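You operate a simulated robot arm through the tools that you are given. There is no shell and no other tool.

You are at the controls of a simulated robot arm. One attempt, no reset.

TASK
Pick the sound potatoes into the green crate, then start the waste belt.
Fine: green and rotten ones and clods stay on the belt; bruise none; leave it running.

It is judged by the outcome, as a careful person would: the job done as asked, and still so three seconds after it is handed in. It fails if anything else is knocked over, pushed out of place, dropped, spilled or broken.

THE ROBOT
A 7-joint arm with a two-finger parallel gripper, fixed in place. Base frame: the origin is at the foot of the arm, x ahead of it, y to its left, z up; the work surface is at about z = 0.87. Lengths are in m, angles in rad, forces in N, time in s.
Its first joint turns from -2.601 to 2.601 rad. Payload 3.5 kg.
Tool frame: the origin (TCP) lies between the finger pads and is the grasp point; the fingertips stand 0.023 m ahead of it; z points along the fingers, y is the line along which they close. Largest opening 0.094 m; finger width 0.038, thickness 0.01; the body of the gripper, 0.054 by 0.096 m, starts 0.039 m behind the TCP.
Orientation is told as [roll, pitch, yaw] about the base's x, y, z axes, in that order, counted from this pose: with the fingers straight down and closing along the base's y, the tool's x points along the base's -x, its y along +y and its z along -z.

THE INTERFACE
- The arm moves only by the tool move_arm. Its argument "steps" is a list that holds one entry, the list of rows, each a list of 7 numbers: the shift along the tool's x, y, z in m, then the turn, a rotation vector about the tool's x, y, z in rad, then the opening, from 0 (shut) to 1 (fully open). In form: [[[dx, dy, dz, wx, wy, wz, fingers], ...]]. A call has 1 to 20 rows; each row shifts and turns the commanded pose from where the row before left it, along the tool's axes as they then stand. A row lasts 0.2 s, in which the tool goes at most 0.05 m and 0.15 rad; a call with a longer step from one row to the next is refused whole, and so is a gripper value outside its range. A pose out of reach is approached as far as the arm can. The call stops where the force on the tool passes 40 N (or 10 N more than at its start, if that is more) or the arm is blocked; 0.2 s more then pass. Each finger travels about 0.153 m/s and halts on what it meets, pressing with about 26 N; the grip force reading is that of the motor and also rises with nothing between the fingers. The clock runs only during rows and for 0.2 s after the last one: add rows that do not move to give the fingers time. The reply holds the time, the measured pose of the TCP, the force on the tool along the base axes, the opening and the grip force, in the units named above and with some noise, with the torque about the TCP (base axes, N m) and any sound that the robot's microphone picked up.
- Cameras (640 x 400 px; columns grow to the right, rows downward): "scene" is fixed at [0.22, 0.6501, 1.379]; the picture's right is [0.07, -1.00, 0.00], its down [-0.77, -0.06, -0.63] and it looks along [0.63, 0.05, -0.77] (base axes); focal length 214 px, centre (320, 200). "wrist" rides on the gripper at [0.086, 0.016, -0.074] in the tool frame; the picture's right is [-0.18, 0.98, 0.00], its down [-0.58, -0.11, -0.81] and it looks along [-0.79, -0.15, 0.59] (tool axes); focal length 243 px, centre (320, 200). There is no depth. A picture from a camera that has moved, and an enlarged one, comes with that camera's place and axes in the base frame and with its lens.
- get_image(camera): a new picture of that camera. No time passes.
- enlarge(camera, box): a new picture of the part [left, top, right, bottom] of that camera's present view, enlarged. No time passes.
- job_done(): hands the job in; it is judged then, once.

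Places have to be worked out from the pictures, the camera data and where the tool is seen. Open the gripper and draw the arm clear of the work before you hand the job in, unless the task says otherwise.

The tools are called after "Call:" by a JSON object that holds its "fn" and its "kwargs". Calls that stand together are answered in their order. move_arm: Moves the arm, as the interface text tells. Its arguments: {"type":"object","properties":{"steps":{"type":"array","items":{"type":"array","items":{"type":"array","items":{"type":"number"}}}}},"required":["steps"]} The other tools are called the same way: get_image (camera) takes a picture; enlarge (camera, box) takes an enlarged picture of a part of a camera's view; job_done () hands the job in.

At the start:

```text
clock: 0.0
eef_pos: [0.9302, 0.5819, 1.1624]
orientation: [0.0, 0.0, -0.001]
force: [0.4, 1.6, -0.2]
torque: [0.04, -0.01, 0.01]
grip_width: 0.0942
grasp_force: 0.0
```

scene: 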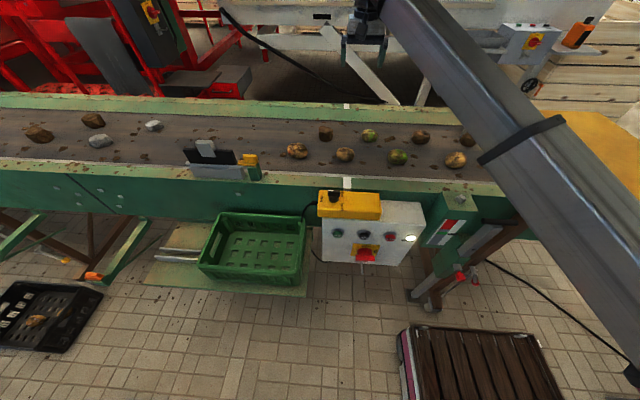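
wrist: 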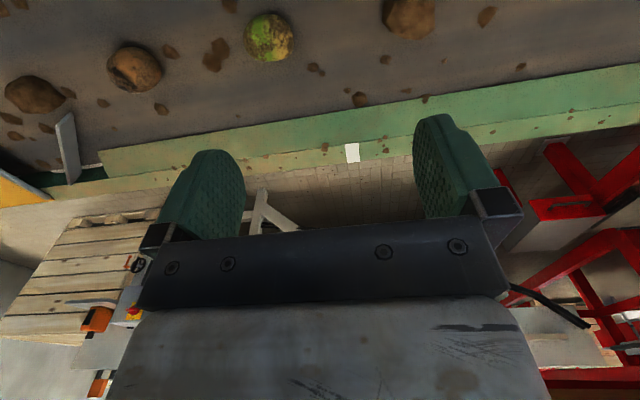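

I'll start by looking closely at the belt, the controls and the crate before I move anything.

Call:
{"fn": "enlarge", "kwargs": {"camera": "scene", "box": [260, 110, 500, 200]}}

Call:
{"fn": "enlarge", "kwargs": {"camera": "scene", "box": [300, 170, 500, 300]}}

Call:
{"fn": "enlarge", "kwargs": {"camera": "scene", "box": [0, 90, 280, 200]}}

Call:
{"fn": "enlarge", "kwargs": {"camera": "scene", "box": [140, 180, 340, 310]}}

Call:
{"fn": "enlarge", "kwargs": {"camera": "scene", "box": [480, 0, 640, 100]}}

Call:
{"fn": "enlarge", "kwargs": {"camera": "wrist", "box": [0, 0, 640, 200]}}

```text
2.67 times, centred on (380, 155) of scene
camera zoom: at [0.22, 0.6501, 1.379], right [0.07, -1.0, 0.0], down [-0.77, -0.06, -0.63], along [0.63, 0.05, -0.77], focal length 572 px, centre (160, 320)
```

zoom: 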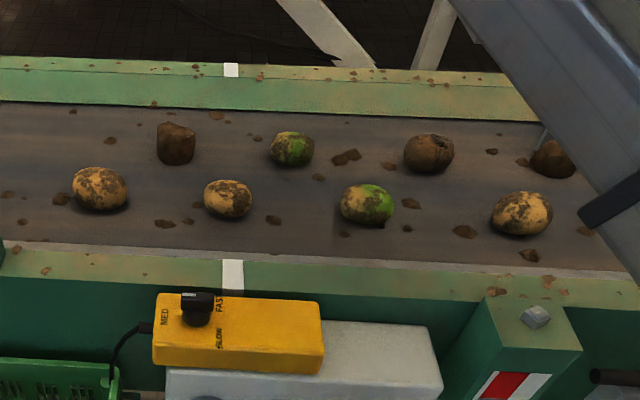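

```text
3.08 times, centred on (400, 235) of scene
camera zoom: at [0.22, 0.6501, 1.379], right [0.07, -1.0, 0.0], down [-0.77, -0.06, -0.63], along [0.63, 0.05, -0.77], focal length 660 px, centre (74, 92)
```

zoom: 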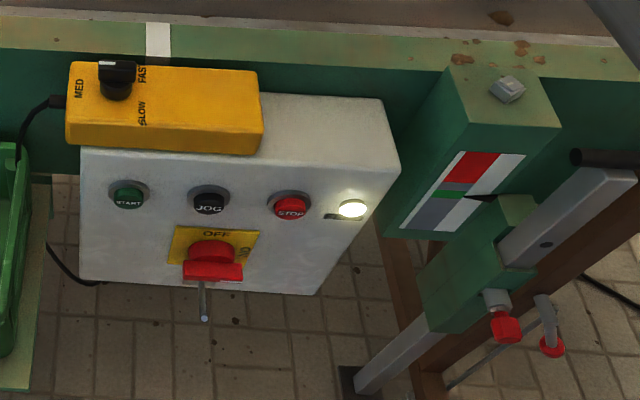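

```text
2.29 times, centred on (140, 145) of scene
camera zoom: at [0.22, 0.6501, 1.379], right [0.07, -1.0, 0.0], down [-0.77, -0.06, -0.63], along [0.63, 0.05, -0.77], focal length 490 px, centre (731, 326)
```

zoom: 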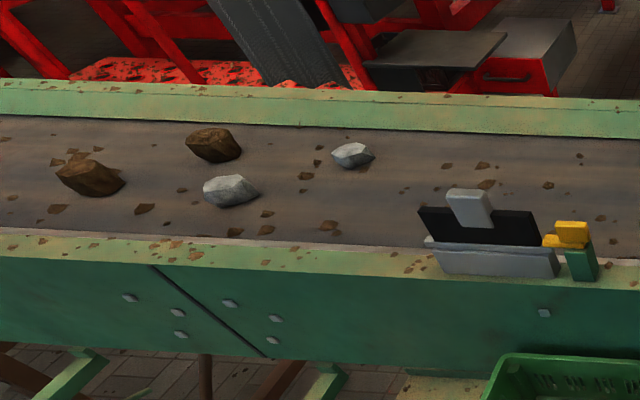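

```text
3.08 times, centred on (240, 245) of scene
camera zoom: at [0.22, 0.6501, 1.379], right [0.07, -1.0, 0.0], down [-0.77, -0.06, -0.63], along [0.63, 0.05, -0.77], focal length 660 px, centre (566, 62)
```

zoom: 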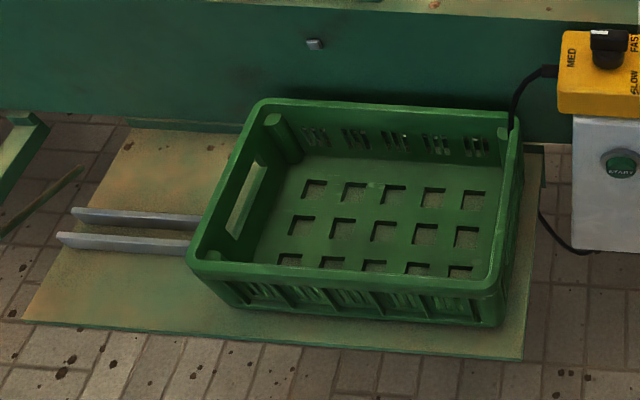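

```text
4.00 times, centred on (560, 50) of scene
camera zoom: at [0.22, 0.6501, 1.379], right [0.07, -1.0, 0.0], down [-0.77, -0.06, -0.63], along [0.63, 0.05, -0.77], focal length 858 px, centre (-640, 800)
```

zoom: 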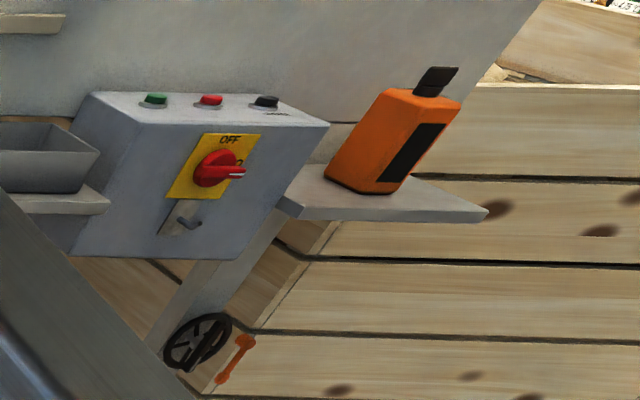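

```text
1.00 times, centred on (320, 100) of wrist (not enlarged: the box is as wide or as high as the picture)
camera zoom: at [0.843, 0.5986, 1.2375], right [0.18, 0.98, 0.0], down [0.58, -0.11, 0.81], along [0.79, -0.15, -0.59], focal length 243 px, centre (320, 300)
```

zoom: 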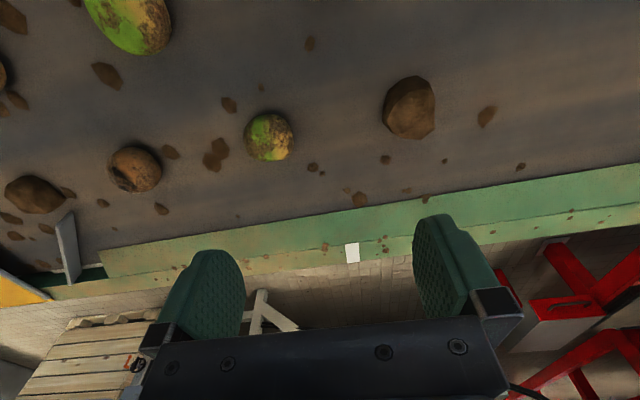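

The zoomed views show three candidate sound potatoes, two green, one rotten and two clods near the workspace. I'll zoom further on the controls and each potato, because I need the switch state and any labels.

Call:
{"fn": "enlarge", "kwargs": {"camera": "scene", "box": [315, 185, 435, 275]}}

Call:
{"fn": "enlarge", "kwargs": {"camera": "scene", "box": [275, 120, 365, 175]}}

Call:
{"fn": "enlarge", "kwargs": {"camera": "scene", "box": [355, 120, 485, 180]}}

Call:
{"fn": "enlarge", "kwargs": {"camera": "scene", "box": [345, 235, 405, 275]}}

Call:
{"fn": "enlarge", "kwargs": {"camera": "scene", "box": [180, 130, 280, 190]}}

Call:
{"fn": "enlarge", "kwargs": {"camera": "scene", "box": [315, 185, 385, 225]}}

```text
4.44 times, centred on (375, 230) of scene
camera zoom: at [0.22, 0.6501, 1.379], right [0.07, -1.0, 0.0], down [-0.77, -0.06, -0.63], along [0.63, 0.05, -0.77], focal length 953 px, centre (76, 67)
```

zoom: 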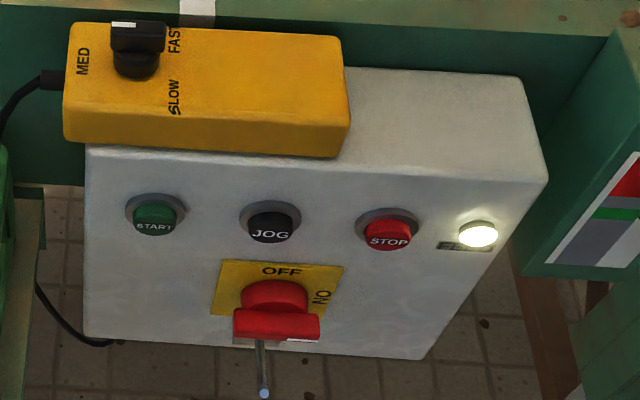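

```text
7.11 times, centred on (320, 148) of scene
camera zoom: at [0.22, 0.6501, 1.379], right [0.07, -1.0, 0.0], down [-0.77, -0.06, -0.63], along [0.63, 0.05, -0.77], focal length 1525 px, centre (320, 573)
```

zoom: 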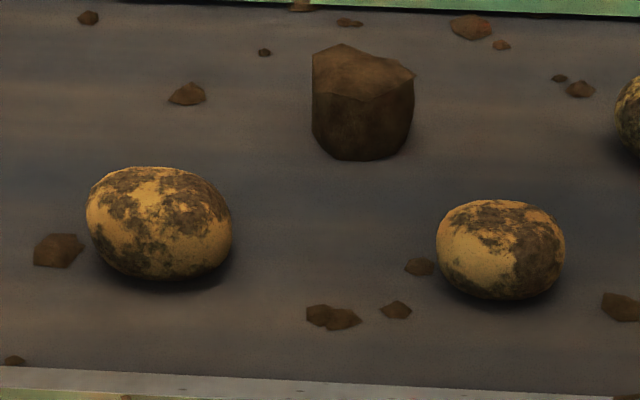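

```text
4.92 times, centred on (420, 150) of scene
camera zoom: at [0.22, 0.6501, 1.379], right [0.07, -1.0, 0.0], down [-0.77, -0.06, -0.63], along [0.63, 0.05, -0.77], focal length 1056 px, centre (-172, 446)
```

zoom: 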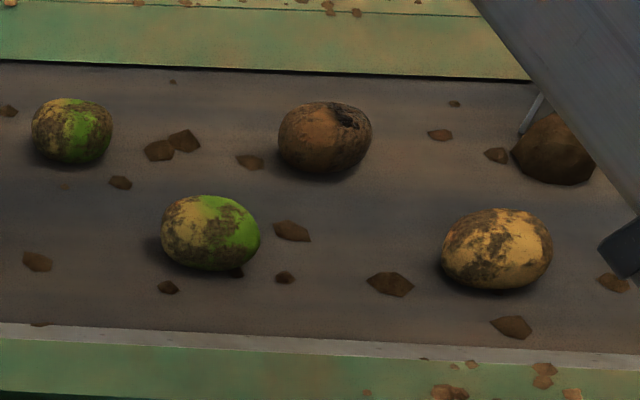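

```text
10.00 times, centred on (375, 255) of scene
camera zoom: at [0.22, 0.6501, 1.379], right [0.07, -1.0, 0.0], down [-0.77, -0.06, -0.63], along [0.63, 0.05, -0.77], focal length 2145 px, centre (-230, -350)
```

zoom: 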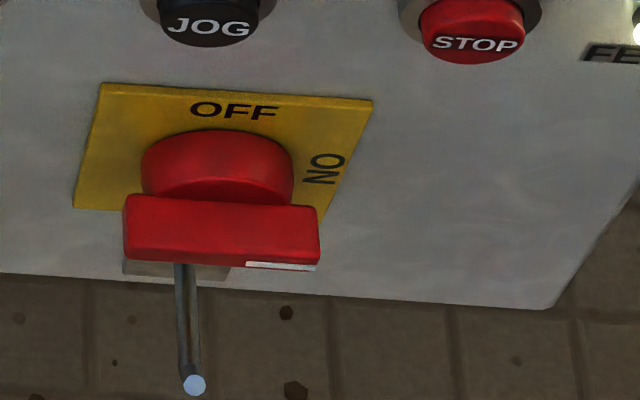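

```text
6.40 times, centred on (230, 160) of scene
camera zoom: at [0.22, 0.6501, 1.379], right [0.07, -1.0, 0.0], down [-0.77, -0.06, -0.63], along [0.63, 0.05, -0.77], focal length 1373 px, centre (896, 456)
```

zoom: 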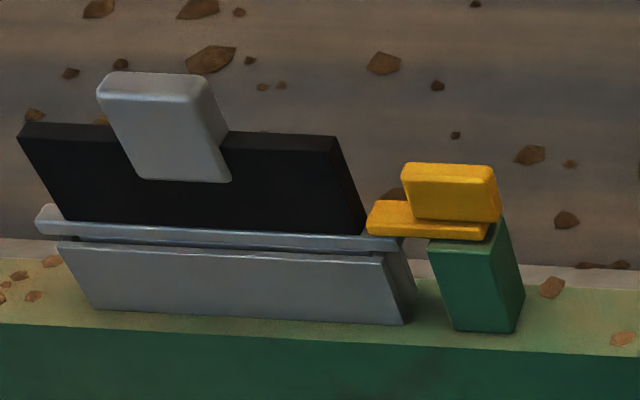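

```text
9.14 times, centred on (350, 205) of scene
camera zoom: at [0.22, 0.6501, 1.379], right [0.07, -1.0, 0.0], down [-0.77, -0.06, -0.63], along [0.63, 0.05, -0.77], focal length 1961 px, centre (46, 154)
```

zoom: 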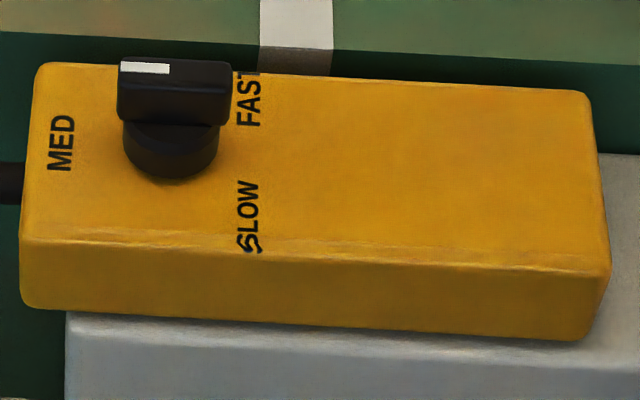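

The isolator's white mark points to ON, the dial is on MED and the lamp next to STOP is lit, so START should latch the belt. Next I'll look at the gripper in the scene view to check my projection, and read the lamp label.

Call:
{"fn": "enlarge", "kwargs": {"camera": "scene", "box": [310, 0, 430, 80]}}

Call:
{"fn": "enlarge", "kwargs": {"camera": "scene", "box": [395, 225, 425, 245]}}

Call:
{"fn": "enlarge", "kwargs": {"camera": "scene", "box": [400, 180, 500, 310]}}

Call:
{"fn": "enlarge", "kwargs": {"camera": "scene", "box": [380, 310, 580, 400]}}

Call:
{"fn": "enlarge", "kwargs": {"camera": "scene", "box": [0, 260, 120, 360]}}

```text
5.00 times, centred on (370, 40) of scene
camera zoom: at [0.22, 0.6501, 1.379], right [0.07, -1.0, 0.0], down [-0.77, -0.06, -0.63], along [0.63, 0.05, -0.77], focal length 1072 px, centre (70, 1000)
```

zoom: 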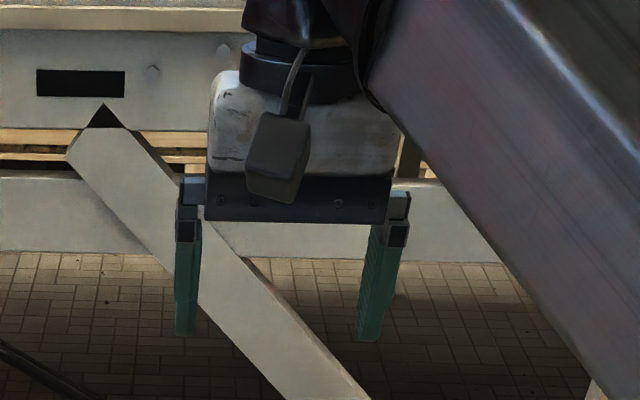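

```text
16.00 times, centred on (410, 235) of scene
camera zoom: at [0.22, 0.6501, 1.379], right [0.07, -1.0, 0.0], down [-0.77, -0.06, -0.63], along [0.63, 0.05, -0.77], focal length 3432 px, centre (-1120, -360)
```

zoom: 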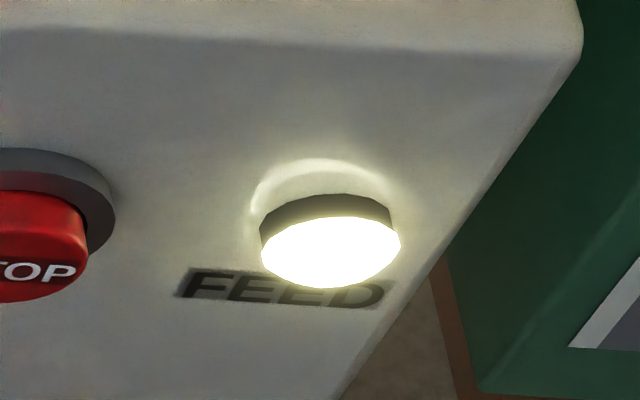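

```text
3.08 times, centred on (450, 245) of scene
camera zoom: at [0.22, 0.6501, 1.379], right [0.07, -1.0, 0.0], down [-0.77, -0.06, -0.63], along [0.63, 0.05, -0.77], focal length 660 px, centre (-80, 62)
```

zoom: 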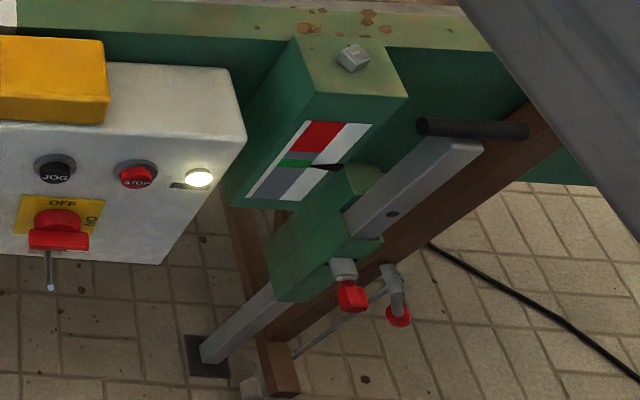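

```text
3.20 times, centred on (480, 355) of scene
camera zoom: at [0.22, 0.6501, 1.379], right [0.07, -1.0, 0.0], down [-0.77, -0.06, -0.63], along [0.63, 0.05, -0.77], focal length 686 px, centre (-192, -296)
```

zoom: 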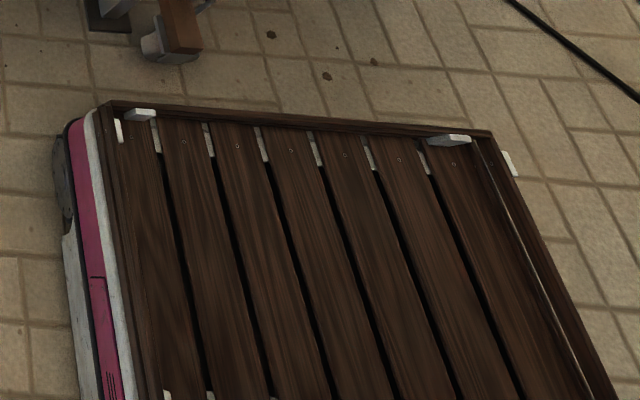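

```text
4.00 times, centred on (60, 310) of scene
camera zoom: at [0.22, 0.6501, 1.379], right [0.07, -1.0, 0.0], down [-0.77, -0.06, -0.63], along [0.63, 0.05, -0.77], focal length 858 px, centre (1360, -240)
```

zoom: 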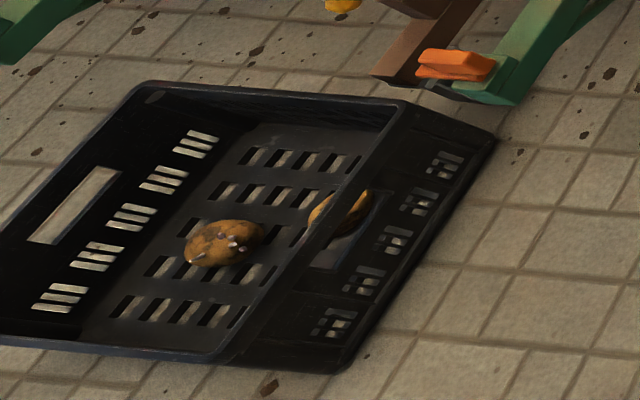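

My projection of the TCP matches where the fingers appear, so the camera model is good. I'll back the tool toward the base at height to get a wrist view over the belt and panel.

Call:
{"fn": "move_arm", "kwargs": {"steps": [[[0.04, -0.01, 0, 0, 0, 0, 1], [0.045, -0.01, 0, 0, 0, 0, 1], [0.045, -0.01, 0, 0, 0, 0, 1], [0.045, -0.01, 0, 0, 0, 0, 1], [0.045, -0.01, 0, 0, 0, 0, 1], [0.045, -0.01, 0, 0, 0, 0, 1], [0.045, -0.01, 0, 0, 0, 0, 1], [0.03, -0.01, 0, 0, 0, 0, 1]]]}}

Call:
{"fn": "get_image", "kwargs": {"camera": "wrist"}}

Call:
{"fn": "get_image", "kwargs": {"camera": "scene"}}

```text
clock: 1.8
eef_pos: [0.5953, 0.504, 1.1518]
orientation: [0.01, -0.014, -0.001]
force: [0.1, -0.9, 0.0]
torque: [0.01, 0.01, 0.0]
grip_width: 0.0939
grasp_force: 0.0
out of reach, approached as far as the arm can: row 8
```

```text
taken
camera wrist: at [0.5066, 0.5203, 1.2257], right [0.19, 0.98, 0.01], down [0.57, -0.12, 0.81], along [0.8, -0.14, -0.58], focal length 243 px, centre (320, 200)
```

wrist: 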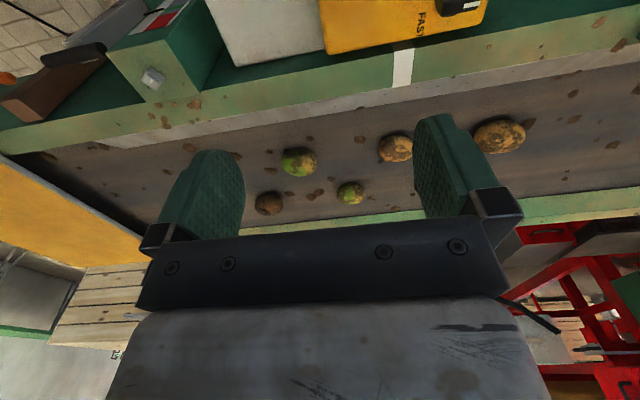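

```text
taken
```

scene: 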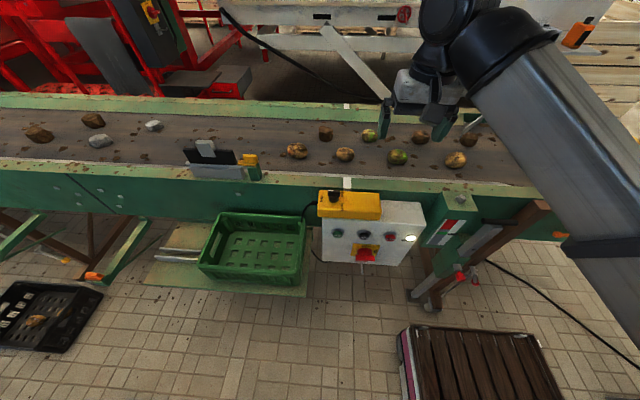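

Both cameras put the sound potatoes at about A (0.84, 0.78), B (0.833, 0.606) and C (0.834, 0.22), with their centres near z 0.895. A and B are at or past the nominal reach, so I'll fly toward a point above A at a safe height to see what the arm can do.

Call:
{"fn": "move_arm", "kwargs": {"steps": [[[-0.0306, 0.0345, 0.006, 0, 0, 0, 1], [-0.0306, 0.0345, 0.006, 0, 0, 0, 1], [-0.0306, 0.0345, 0.006, 0, 0, 0, 1], [-0.0306, 0.0345, 0.006, 0, 0, 0, 1], [-0.0306, 0.0345, 0.006, 0, 0, 0, 1], [-0.0306, 0.0345, 0.006, 0, 0, 0, 1], [-0.0306, 0.0345, 0.006, 0, 0, 0, 1], [-0.0306, 0.0345, 0.006, 0, 0, 0, 1]]]}}

Call:
{"fn": "get_image", "kwargs": {"camera": "wrist"}}

Call:
{"fn": "get_image", "kwargs": {"camera": "scene"}}

```text
clock: 3.6
eef_pos: [0.8416, 0.7827, 1.1032]
orientation: [-0.001, 0.0, -0.001]
force: [-1.1, 0.4, -0.2]
torque: [0.03, -0.04, 0.02]
grip_width: 0.094
grasp_force: 0.1
```

```text
taken
camera wrist: at [0.7539, 0.7987, 1.178], right [0.18, 0.98, 0.0], down [0.58, -0.11, 0.81], along [0.79, -0.15, -0.59], focal length 243 px, centre (320, 200)
```

wrist: 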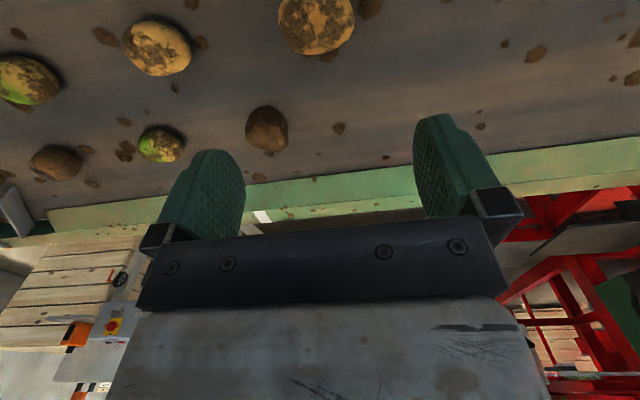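

```text
taken
```

scene: 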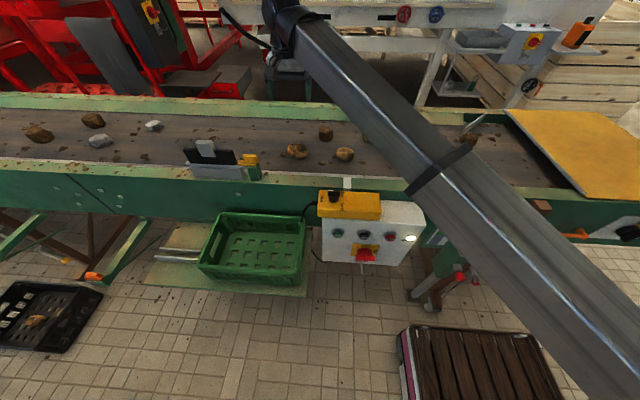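

The arm gets above A with the tool straight down at z 1.10, so its reach is better than stated. Before I descend, I'll inspect A and B from above for hidden rot or greening.

Call:
{"fn": "enlarge", "kwargs": {"camera": "wrist", "box": [240, 0, 400, 100]}}

Call:
{"fn": "enlarge", "kwargs": {"camera": "wrist", "box": [80, 0, 240, 100]}}

```text
4.00 times, centred on (320, 50) of wrist
camera zoom: at [0.7539, 0.7987, 1.178], right [0.18, 0.98, 0.0], down [0.58, -0.11, 0.81], along [0.79, -0.15, -0.59], focal length 970 px, centre (320, 800)
```

zoom: 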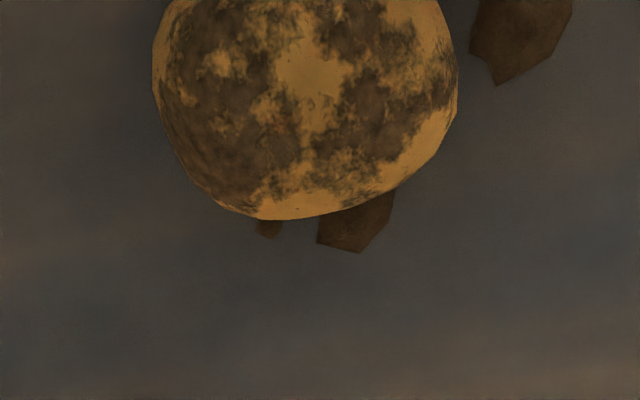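

```text
4.00 times, centred on (160, 50) of wrist
camera zoom: at [0.7539, 0.7987, 1.178], right [0.18, 0.98, 0.0], down [0.58, -0.11, 0.81], along [0.79, -0.15, -0.59], focal length 970 px, centre (960, 800)
```

zoom: 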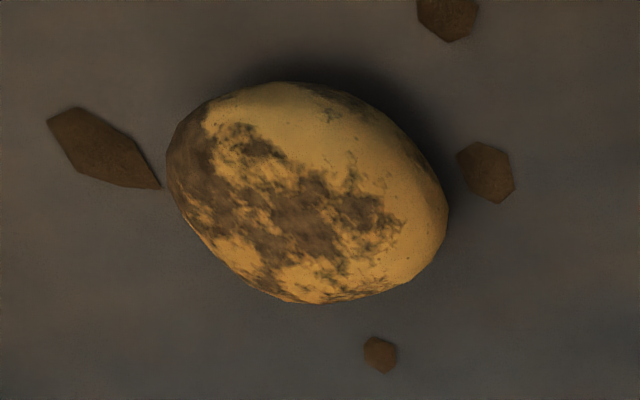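

A and B look clean apart from dirt. I'll shift 4 mm in -y to centre on A and come down to about z 1.0 for a check.

Call:
{"fn": "move_arm", "kwargs": {"steps": [[[0.001, -0.004, 0.02, 0, 0, 0, 1], [0, 0, 0.03, 0, 0, 0, 1], [0, 0, 0.03, 0, 0, 0, 1], [0, 0, 0.02, 0, 0, 0, 1], [0, 0, 0, 0, 0, 0, 1]]]}}

Call:
{"fn": "get_image", "kwargs": {"camera": "wrist"}}

Call:
{"fn": "get_image", "kwargs": {"camera": "scene"}}

```text
clock: 4.8
eef_pos: [0.8393, 0.7769, 1.0045]
orientation: [0.0, -0.001, -0.001]
force: [0.8, 0.6, -0.5]
torque: [0.01, -0.01, 0.03]
grip_width: 0.094
grasp_force: 0.2
```

```text
taken
camera wrist: at [0.7522, 0.7946, 1.0794], right [0.18, 0.98, 0.0], down [0.58, -0.11, 0.81], along [0.79, -0.15, -0.59], focal length 243 px, centre (320, 200)
```

wrist: 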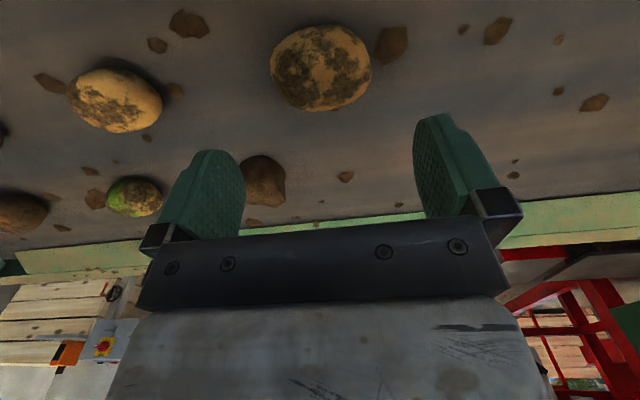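

```text
taken
```

scene: 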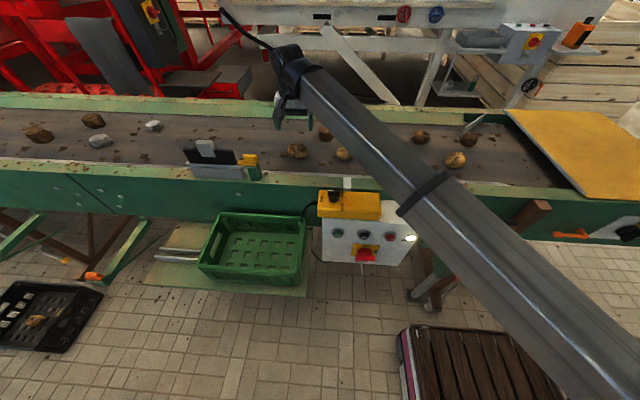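

A is centred between the fingers (column 320, row 68), with about 1 cm of clearance on each side. I'll descend gently toward TCP z of about 0.905.

Call:
{"fn": "move_arm", "kwargs": {"steps": [[[0, 0, 0.02, 0, 0, 0, 1], [0, 0, 0.02, 0, 0, 0, 1], [0, 0, 0.02, 0, 0, 0, 1], [0, 0, 0.015, 0, 0, 0, 1], [0, 0, 0.015, 0, 0, 0, 1], [0, 0, 0.01, 0, 0, 0, 1], [0, 0, 0, 0, 0, 0, 1]]]}}

Call:
{"fn": "get_image", "kwargs": {"camera": "wrist"}}

Call:
{"fn": "get_image", "kwargs": {"camera": "scene"}}

```text
clock: 6.4
eef_pos: [0.8381, 0.7763, 0.9051]
orientation: [0.0, 0.001, 0.002]
force: [-1.0, -1.2, 0.2]
torque: [0.0, -0.01, 0.04]
grip_width: 0.0939
grasp_force: 0.1
```

```text
taken
camera wrist: at [0.7507, 0.793, 0.9792], right [0.18, 0.98, 0.0], down [0.58, -0.11, 0.81], along [0.79, -0.15, -0.59], focal length 243 px, centre (320, 200)
```

wrist: 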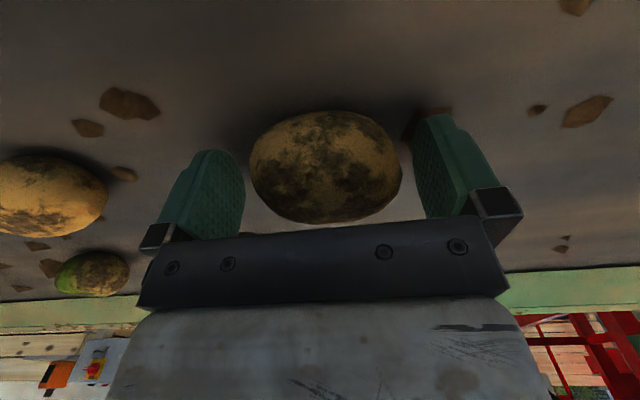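

```text
taken
```

scene: 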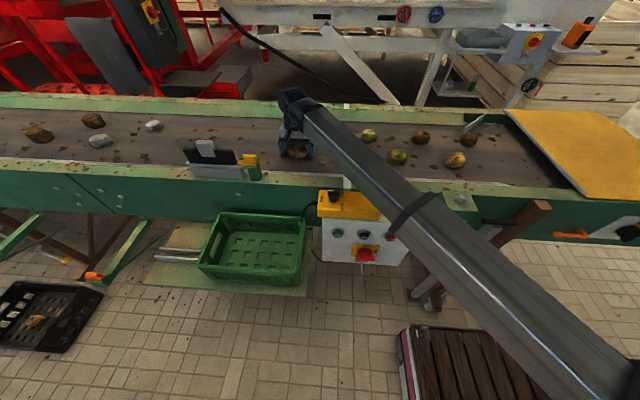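

The arm reached z 0.905 with no contact, and the potato's centre sits about 1 cm below the TCP and 2 mm toward +y. I'll correct that, drop another 6 mm and close in small steps to keep the grip gentle.

Call:
{"fn": "move_arm", "kwargs": {"steps": [[[0, 0.002, 0.003, 0, 0, 0, 1], [0, 0, 0.003, 0, 0, 0, 1], [0, 0, 0, 0, 0, 0, 0.92], [0, 0, 0, 0, 0, 0, 0.86], [0, 0, 0, 0, 0, 0, 0.82], [0, 0, 0, 0, 0, 0, 0.79], [0, 0, 0, 0, 0, 0, 0.77], [0, 0, 0, 0, 0, 0, 0.75], [0, 0, 0, 0, 0, 0, 0.75]]]}}

Call:
{"fn": "get_image", "kwargs": {"camera": "wrist"}}

```text
clock: 8.4
eef_pos: [0.838, 0.7786, 0.8989]
orientation: [0.002, 0.001, 0.0]
force: [-0.9, -1.0, 1.2]
torque: [-0.02, -0.01, -0.01]
grip_width: 0.0734
grasp_force: 26.2
```

```text
taken
camera wrist: at [0.7509, 0.795, 0.9733], right [0.18, 0.98, 0.0], down [0.58, -0.11, 0.81], along [0.79, -0.15, -0.59], focal length 243 px, centre (320, 200)
```

wrist: 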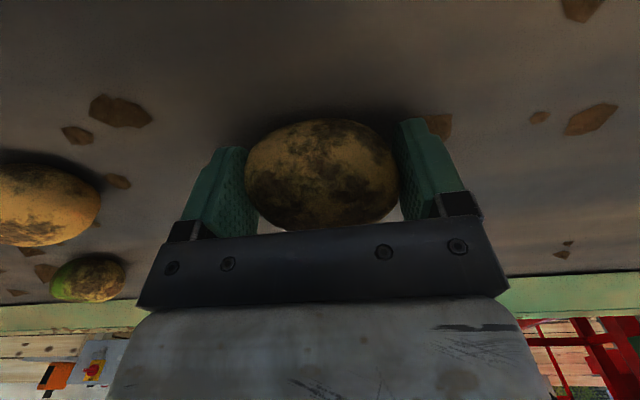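

A is held at 73 mm opening with steady force. I'll lift it slowly and watch that it stays put.

Call:
{"fn": "move_arm", "kwargs": {"steps": [[[0, 0, -0.01, 0, 0, 0, 0.75], [0, 0, -0.02, 0, 0, 0, 0.75], [0, 0, -0.03, 0, 0, 0, 0.75], [0, 0, -0.03, 0, 0, 0, 0.75], [0, 0, -0.03, 0, 0, 0, 0.75], [0, 0, -0.03, 0, 0, 0, 0.75], [0, 0, -0.02, 0, 0, 0, 0.75]]]}}

Call:
{"fn": "get_image", "kwargs": {"camera": "wrist"}}

Call:
{"fn": "get_image", "kwargs": {"camera": "scene"}}

```text
clock: 10.0
eef_pos: [0.838, 0.7791, 1.0688]
orientation: [0.002, -0.001, -0.001]
force: [0.7, 0.4, -0.4]
torque: [0.01, 0.02, -0.01]
grip_width: 0.0735
grasp_force: 25.8
```

```text
taken
camera wrist: at [0.7516, 0.7954, 1.144], right [0.18, 0.98, 0.0], down [0.58, -0.11, 0.81], along [0.79, -0.15, -0.59], focal length 243 px, centre (320, 200)
```

wrist: 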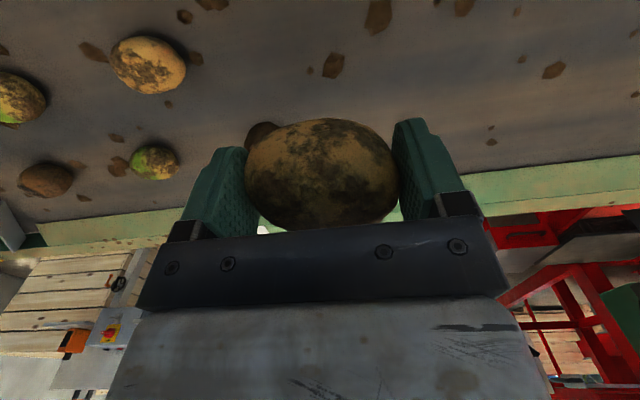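

```text
taken
```

scene: 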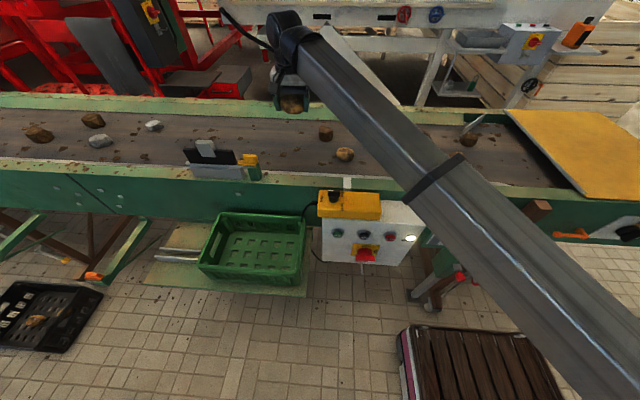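

A is lifted cleanly. I'll carry it back over the rail toward the crate at this height so the wrist camera can also see the crate.

Call:
{"fn": "move_arm", "kwargs": {"steps": [[[0.03, 0, 0, 0, 0, 0, 0.75], [0.043, -0.003, 0, 0, 0, 0, 0.75], [0.043, -0.003, 0, 0, 0, 0, 0.75], [0.043, -0.003, 0, 0, 0, 0, 0.75], [0.043, -0.003, 0, 0, 0, 0, 0.75], [0.043, -0.003, 0, 0, 0, 0, 0.75], [0.043, -0.003, 0, 0, 0, 0, 0.75], [0.043, -0.003, 0, 0, 0, 0, 0.75], [0.03, 0, 0, 0, 0, 0, 0.75], [0.02, 0, 0, 0, 0, 0, 0.75]]]}}

Call:
{"fn": "get_image", "kwargs": {"camera": "wrist"}}

Call:
{"fn": "get_image", "kwargs": {"camera": "scene"}}

```text
clock: 12.2
eef_pos: [0.4565, 0.7584, 1.0683]
orientation: [-0.001, 0.0, -0.002]
force: [-0.1, 0.4, -0.5]
torque: [-0.02, -0.01, 0.01]
grip_width: 0.0731
grasp_force: 26.1
```

```text
taken
camera wrist: at [0.3701, 0.7745, 1.1425], right [0.19, 0.98, 0.0], down [0.58, -0.11, 0.81], along [0.79, -0.15, -0.59], focal length 243 px, centre (320, 200)
```

wrist: 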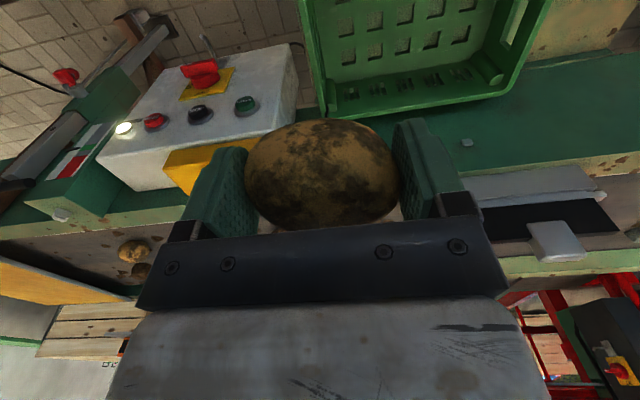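

```text
taken
```

scene: 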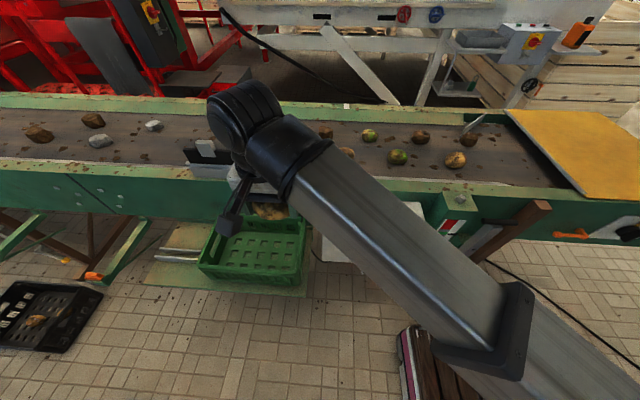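

The crate is now in the wrist view. I'll enlarge it to triangulate the rim and floor heights.

Call:
{"fn": "enlarge", "kwargs": {"camera": "wrist", "box": [280, 0, 600, 140]}}

Call:
{"fn": "enlarge", "kwargs": {"camera": "wrist", "box": [90, 0, 310, 200]}}

Call:
{"fn": "enlarge", "kwargs": {"camera": "scene", "box": [180, 160, 340, 310]}}

```text
2.00 times, centred on (440, 70) of wrist
camera zoom: at [0.3701, 0.7745, 1.1425], right [0.19, 0.98, 0.0], down [0.58, -0.11, 0.81], along [0.79, -0.15, -0.59], focal length 485 px, centre (80, 460)
```

zoom: 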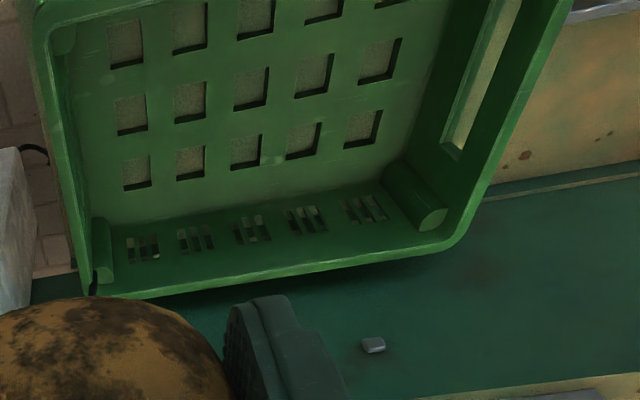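

```text
2.00 times, centred on (200, 100) of wrist
camera zoom: at [0.3701, 0.7745, 1.1425], right [0.19, 0.98, 0.0], down [0.58, -0.11, 0.81], along [0.79, -0.15, -0.59], focal length 485 px, centre (560, 400)
```

zoom: 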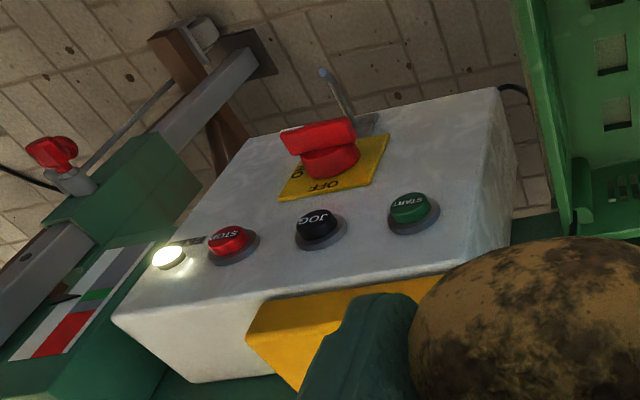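

```text
2.67 times, centred on (260, 235) of scene
camera zoom: at [0.22, 0.6501, 1.379], right [0.07, -1.0, 0.0], down [-0.77, -0.06, -0.63], along [0.63, 0.05, -0.77], focal length 572 px, centre (480, 107)
```

zoom: 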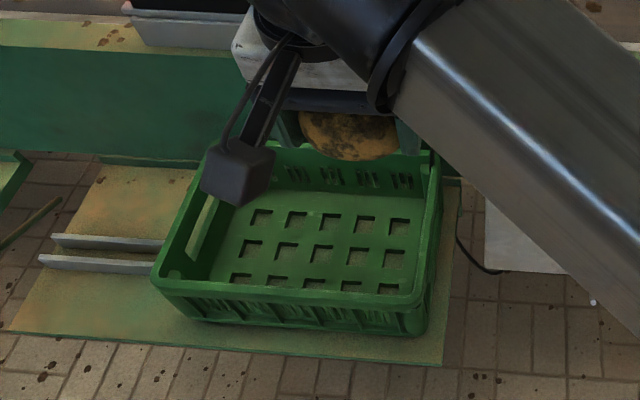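

Triangulating the rim from both cameras gives a top at z≈0.81, x≈0.43–0.605 and y≈0.735–1.01, with the floor near z≈0.72. I'll go above the back-left part of the crate (0.55, 0.93) and start down.

Call:
{"fn": "move_arm", "kwargs": {"steps": [[[-0.0185, 0.035, 0, 0, 0, 0, 0.75], [-0.0185, 0.035, 0, 0, 0, 0, 0.75], [-0.0185, 0.035, 0, 0, 0, 0, 0.75], [-0.0185, 0.035, 0, 0, 0, 0, 0.75], [-0.0185, 0.033, 0, 0, 0, 0, 0.75], [0, 0, 0.04, 0, 0, 0, 0.75], [0, 0, 0.04, 0, 0, 0, 0.75], [0, 0, 0.04, 0, 0, 0, 0.75], [0, 0, 0.03, 0, 0, 0, 0.75], [0, 0, 0.02, 0, 0, 0, 0.75]]]}}

Call:
{"fn": "get_image", "kwargs": {"camera": "wrist"}}

Call:
{"fn": "get_image", "kwargs": {"camera": "scene"}}

```text
clock: 14.4
eef_pos: [0.551, 0.9303, 0.8991]
orientation: [0.0, 0.001, 0.0]
force: [-0.6, -1.1, -1.3]
torque: [0.01, 0.01, 0.03]
grip_width: 0.073
grasp_force: 25.5
```

```text
taken
camera wrist: at [0.4631, 0.9479, 0.973], right [0.18, 0.98, 0.0], down [0.58, -0.11, 0.81], along [0.79, -0.15, -0.59], focal length 243 px, centre (320, 200)
```

wrist: 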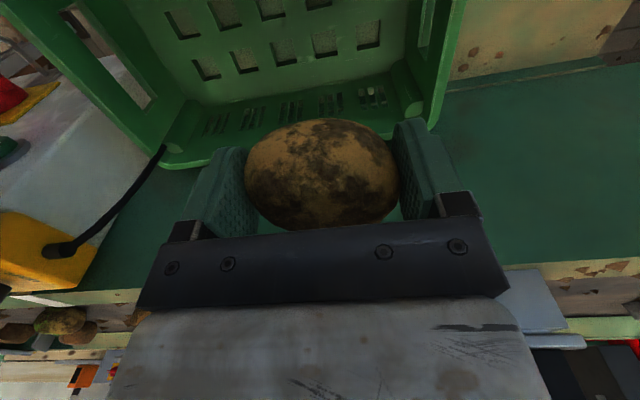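

```text
taken
```

scene: 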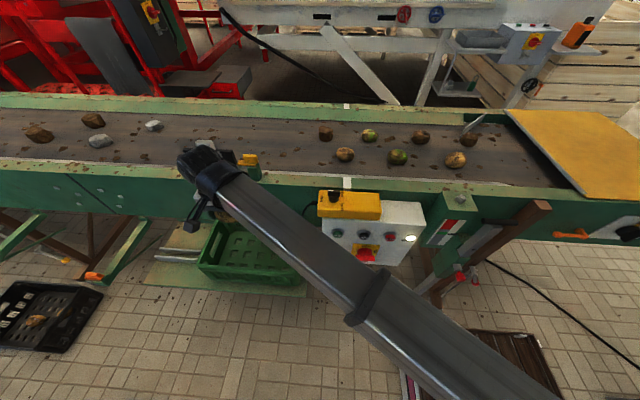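

I want to verify the crate's position relative to the held potato before going further down.

Call:
{"fn": "enlarge", "kwargs": {"camera": "wrist", "box": [100, 0, 480, 238]}}

Call:
{"fn": "enlarge", "kwargs": {"camera": "scene", "box": [170, 140, 330, 310]}}

```text
1.68 times, centred on (290, 119) of wrist
camera zoom: at [0.4631, 0.9479, 0.973], right [0.18, 0.98, 0.0], down [0.58, -0.11, 0.81], along [0.79, -0.15, -0.59], focal length 408 px, centre (370, 336)
```

zoom: 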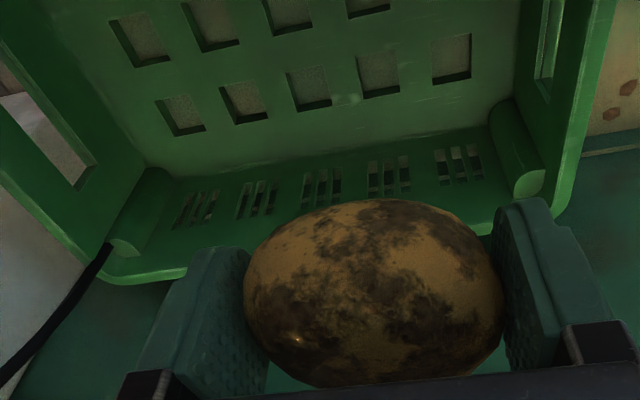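

```text
2.35 times, centred on (250, 225) of scene
camera zoom: at [0.22, 0.6501, 1.379], right [0.07, -1.0, 0.0], down [-0.77, -0.06, -0.63], along [0.63, 0.05, -0.77], focal length 505 px, centre (485, 141)
```

zoom: 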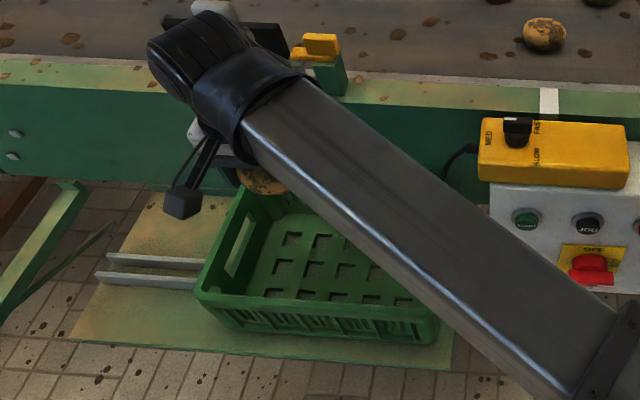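

Combining three views refines the crate: rim z≈0.78, x≈0.44–0.625, y≈0.74–1.03, floor z≈0.695. With this yaw the wrist camera could foul the front rim when I lower, so I'll turn the tool 90° at this height to put the camera over the inside of the crate.

Call:
{"fn": "move_arm", "kwargs": {"steps": [[[0, 0, 0, 0, 0, -0.13, 0.75], [0, 0, 0, 0, 0, -0.1441, 0.75], [0, 0, 0, 0, 0, -0.1441, 0.75], [0, 0, 0, 0, 0, -0.1441, 0.75], [0, 0, 0, 0, 0, -0.1441, 0.75], [0, 0, 0, 0, 0, -0.1441, 0.75], [0, 0, 0, 0, 0, -0.1441, 0.75], [0, 0, 0, 0, 0, -0.1441, 0.75], [0, 0, 0, 0, 0, -0.1441, 0.75], [0, 0, 0, 0, 0, -0.1441, 0.75], [0, 0, 0, 0, 0, -0.1441, 0.75]]]}}

Call:
{"fn": "get_image", "kwargs": {"camera": "wrist"}}

Call:
{"fn": "get_image", "kwargs": {"camera": "scene"}}

```text
clock: 16.8
eef_pos: [0.5503, 0.9311, 0.8975]
orientation: [0.0, 0.001, 1.574]
force: [-0.4, 0.7, -1.0]
torque: [0.02, 0.01, 0.04]
grip_width: 0.0731
grasp_force: 26.0
```

```text
taken
camera wrist: at [0.5331, 0.8454, 0.9728], right [-0.98, 0.18, 0.0], down [0.11, 0.58, 0.81], along [0.15, 0.79, -0.59], focal length 243 px, centre (320, 200)
```

wrist: 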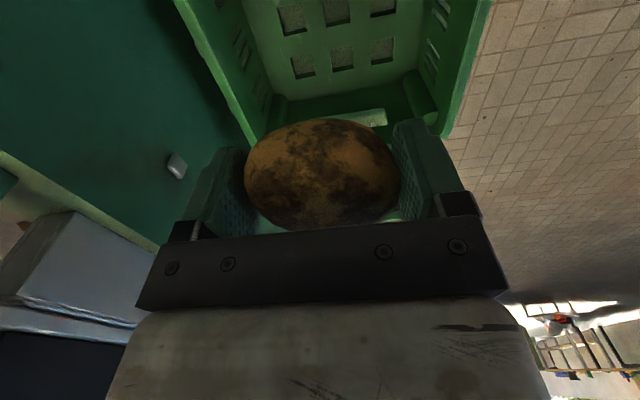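

```text
taken
```

scene: 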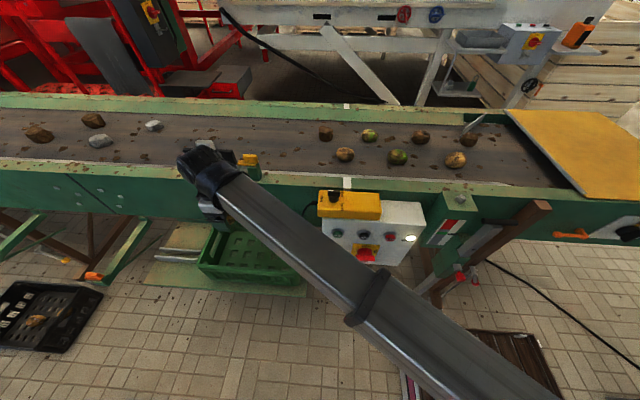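

The tool is now at yaw 90°, with the camera over the crate interior. I'll centre in x (0.535), move to y 0.955 and lower until the potato is about 2 cm off the floor.

Call:
{"fn": "move_arm", "kwargs": {"steps": [[[-0.024, 0.0153, 0, 0, 0, 0, 0.75], [0, 0, 0.03, 0, 0, 0, 0.75], [0, 0, 0.03, 0, 0, 0, 0.75], [0, 0, 0.03, 0, 0, 0, 0.75], [0, 0, 0.03, 0, 0, 0, 0.75], [0, 0, 0.02, 0, 0, 0, 0.75], [0, 0, 0.01, 0, 0, 0, 0.75]]]}}

Call:
{"fn": "get_image", "kwargs": {"camera": "wrist"}}

Call:
{"fn": "get_image", "kwargs": {"camera": "scene"}}

```text
clock: 18.4
eef_pos: [0.5355, 0.9548, 0.7484]
orientation: [0.001, 0.0, 1.571]
force: [0.7, -0.1, -0.5]
torque: [-0.03, -0.01, 0.0]
grip_width: 0.0729
grasp_force: 25.2
```

```text
taken
camera wrist: at [0.5175, 0.8698, 0.8233], right [-0.98, 0.18, 0.0], down [0.11, 0.58, 0.81], along [0.15, 0.79, -0.59], focal length 243 px, centre (320, 200)
```

wrist: 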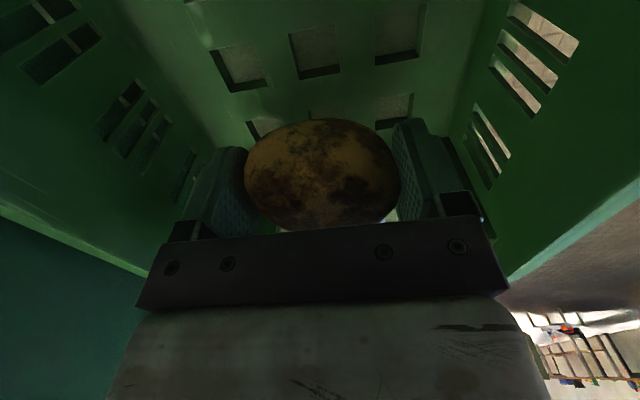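

```text
taken
```

scene: 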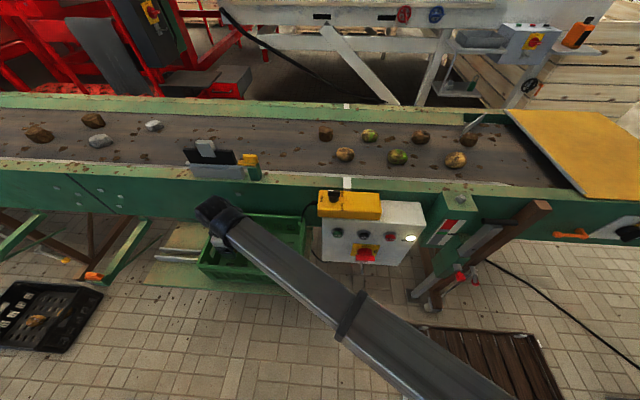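

A hangs centred inside the crate and clear of the walls. I'll creep down in small steps, watching for contact with the floor.

Call:
{"fn": "move_arm", "kwargs": {"steps": [[[0, 0, 0.006, 0, 0, 0, 0.75], [0, 0, 0.004, 0, 0, 0, 0.75], [0, 0, 0.003, 0, 0, 0, 0.75]]]}}

Call:
{"fn": "get_image", "kwargs": {"camera": "wrist"}}

```text
clock: 19.2
eef_pos: [0.5344, 0.955, 0.7348]
orientation: [0.001, 0.0, 1.572]
force: [0.7, -0.6, -1.0]
torque: [-0.02, -0.03, -0.01]
grip_width: 0.073
grasp_force: 26.1
```

```text
taken
camera wrist: at [0.5178, 0.8694, 0.81], right [-0.98, 0.18, 0.0], down [0.11, 0.58, 0.81], along [0.15, 0.79, -0.59], focal length 243 px, centre (320, 200)
```

wrist: 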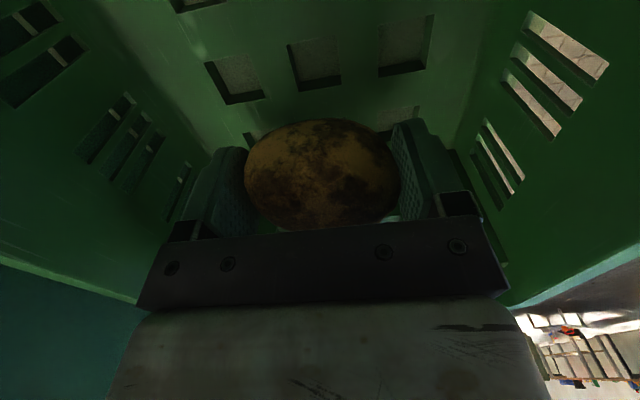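

No contact yet at z 0.735, and parallax on the floor slots suggests the floor is somewhere in 0.67–0.70. I'll keep creeping down.

Call:
{"fn": "move_arm", "kwargs": {"steps": [[[0, 0, 0.004, 0, 0, 0, 0.75], [0, 0, 0.003, 0, 0, 0, 0.75], [0, 0, 0, 0, 0, 0, 0.75]]]}}

Call:
{"fn": "enlarge", "kwargs": {"camera": "wrist", "box": [180, 60, 460, 240]}}

```text
clock: 20.0
eef_pos: [0.5345, 0.9558, 0.7275]
orientation: [-0.001, -0.001, 1.571]
force: [-0.8, 0.0, -1.3]
torque: [0.01, 0.02, -0.03]
grip_width: 0.0729
grasp_force: 26.7
```

```text
2.22 times, centred on (320, 150) of wrist
camera zoom: at [0.5177, 0.8693, 0.8024], right [-0.98, 0.18, 0.0], down [0.11, 0.58, 0.81], along [0.15, 0.79, -0.59], focal length 539 px, centre (320, 311)
```

zoom: 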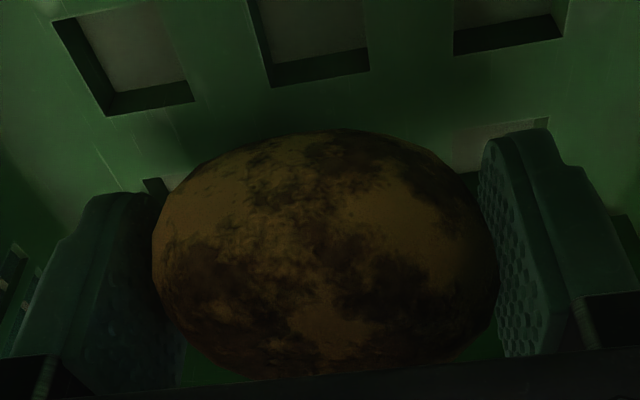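

Still no contact at 0.7275. I'll carry on in 3 mm steps.

Call:
{"fn": "move_arm", "kwargs": {"steps": [[[0, 0, 0.003, 0, 0, 0, 0.75], [0, 0, 0.003, 0, 0, 0, 0.75], [0, 0, 0, 0, 0, 0, 0.75]]]}}

Call:
{"fn": "enlarge", "kwargs": {"camera": "wrist", "box": [180, 60, 460, 240]}}

Call:
{"fn": "get_image", "kwargs": {"camera": "scene"}}

```text
clock: 20.8
eef_pos: [0.5343, 0.9557, 0.7224]
orientation: [0.001, 0.001, 1.57]
force: [-1.1, -0.1, -0.5]
torque: [0.0, 0.02, 0.01]
grip_width: 0.073
grasp_force: 25.9
```

```text
2.22 times, centred on (320, 150) of wrist
camera zoom: at [0.5176, 0.8694, 0.7971], right [-0.98, 0.18, 0.0], down [0.11, 0.58, 0.81], along [0.15, 0.79, -0.59], focal length 539 px, centre (320, 311)
```

zoom: 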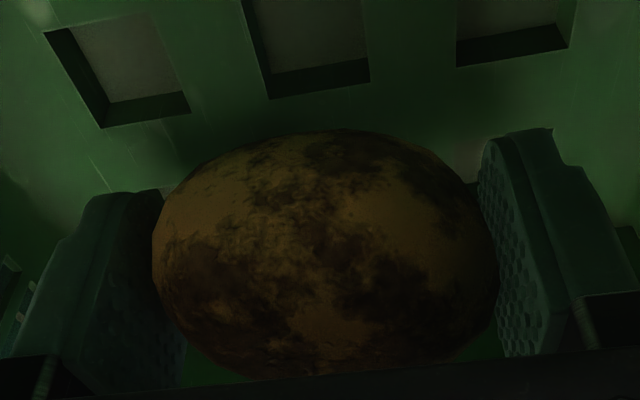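

```text
taken
```

scene: 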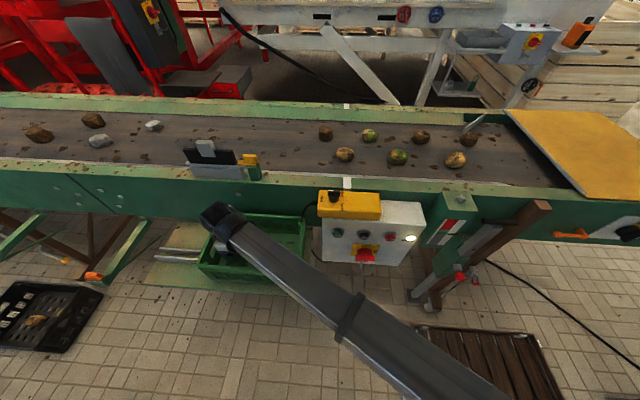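

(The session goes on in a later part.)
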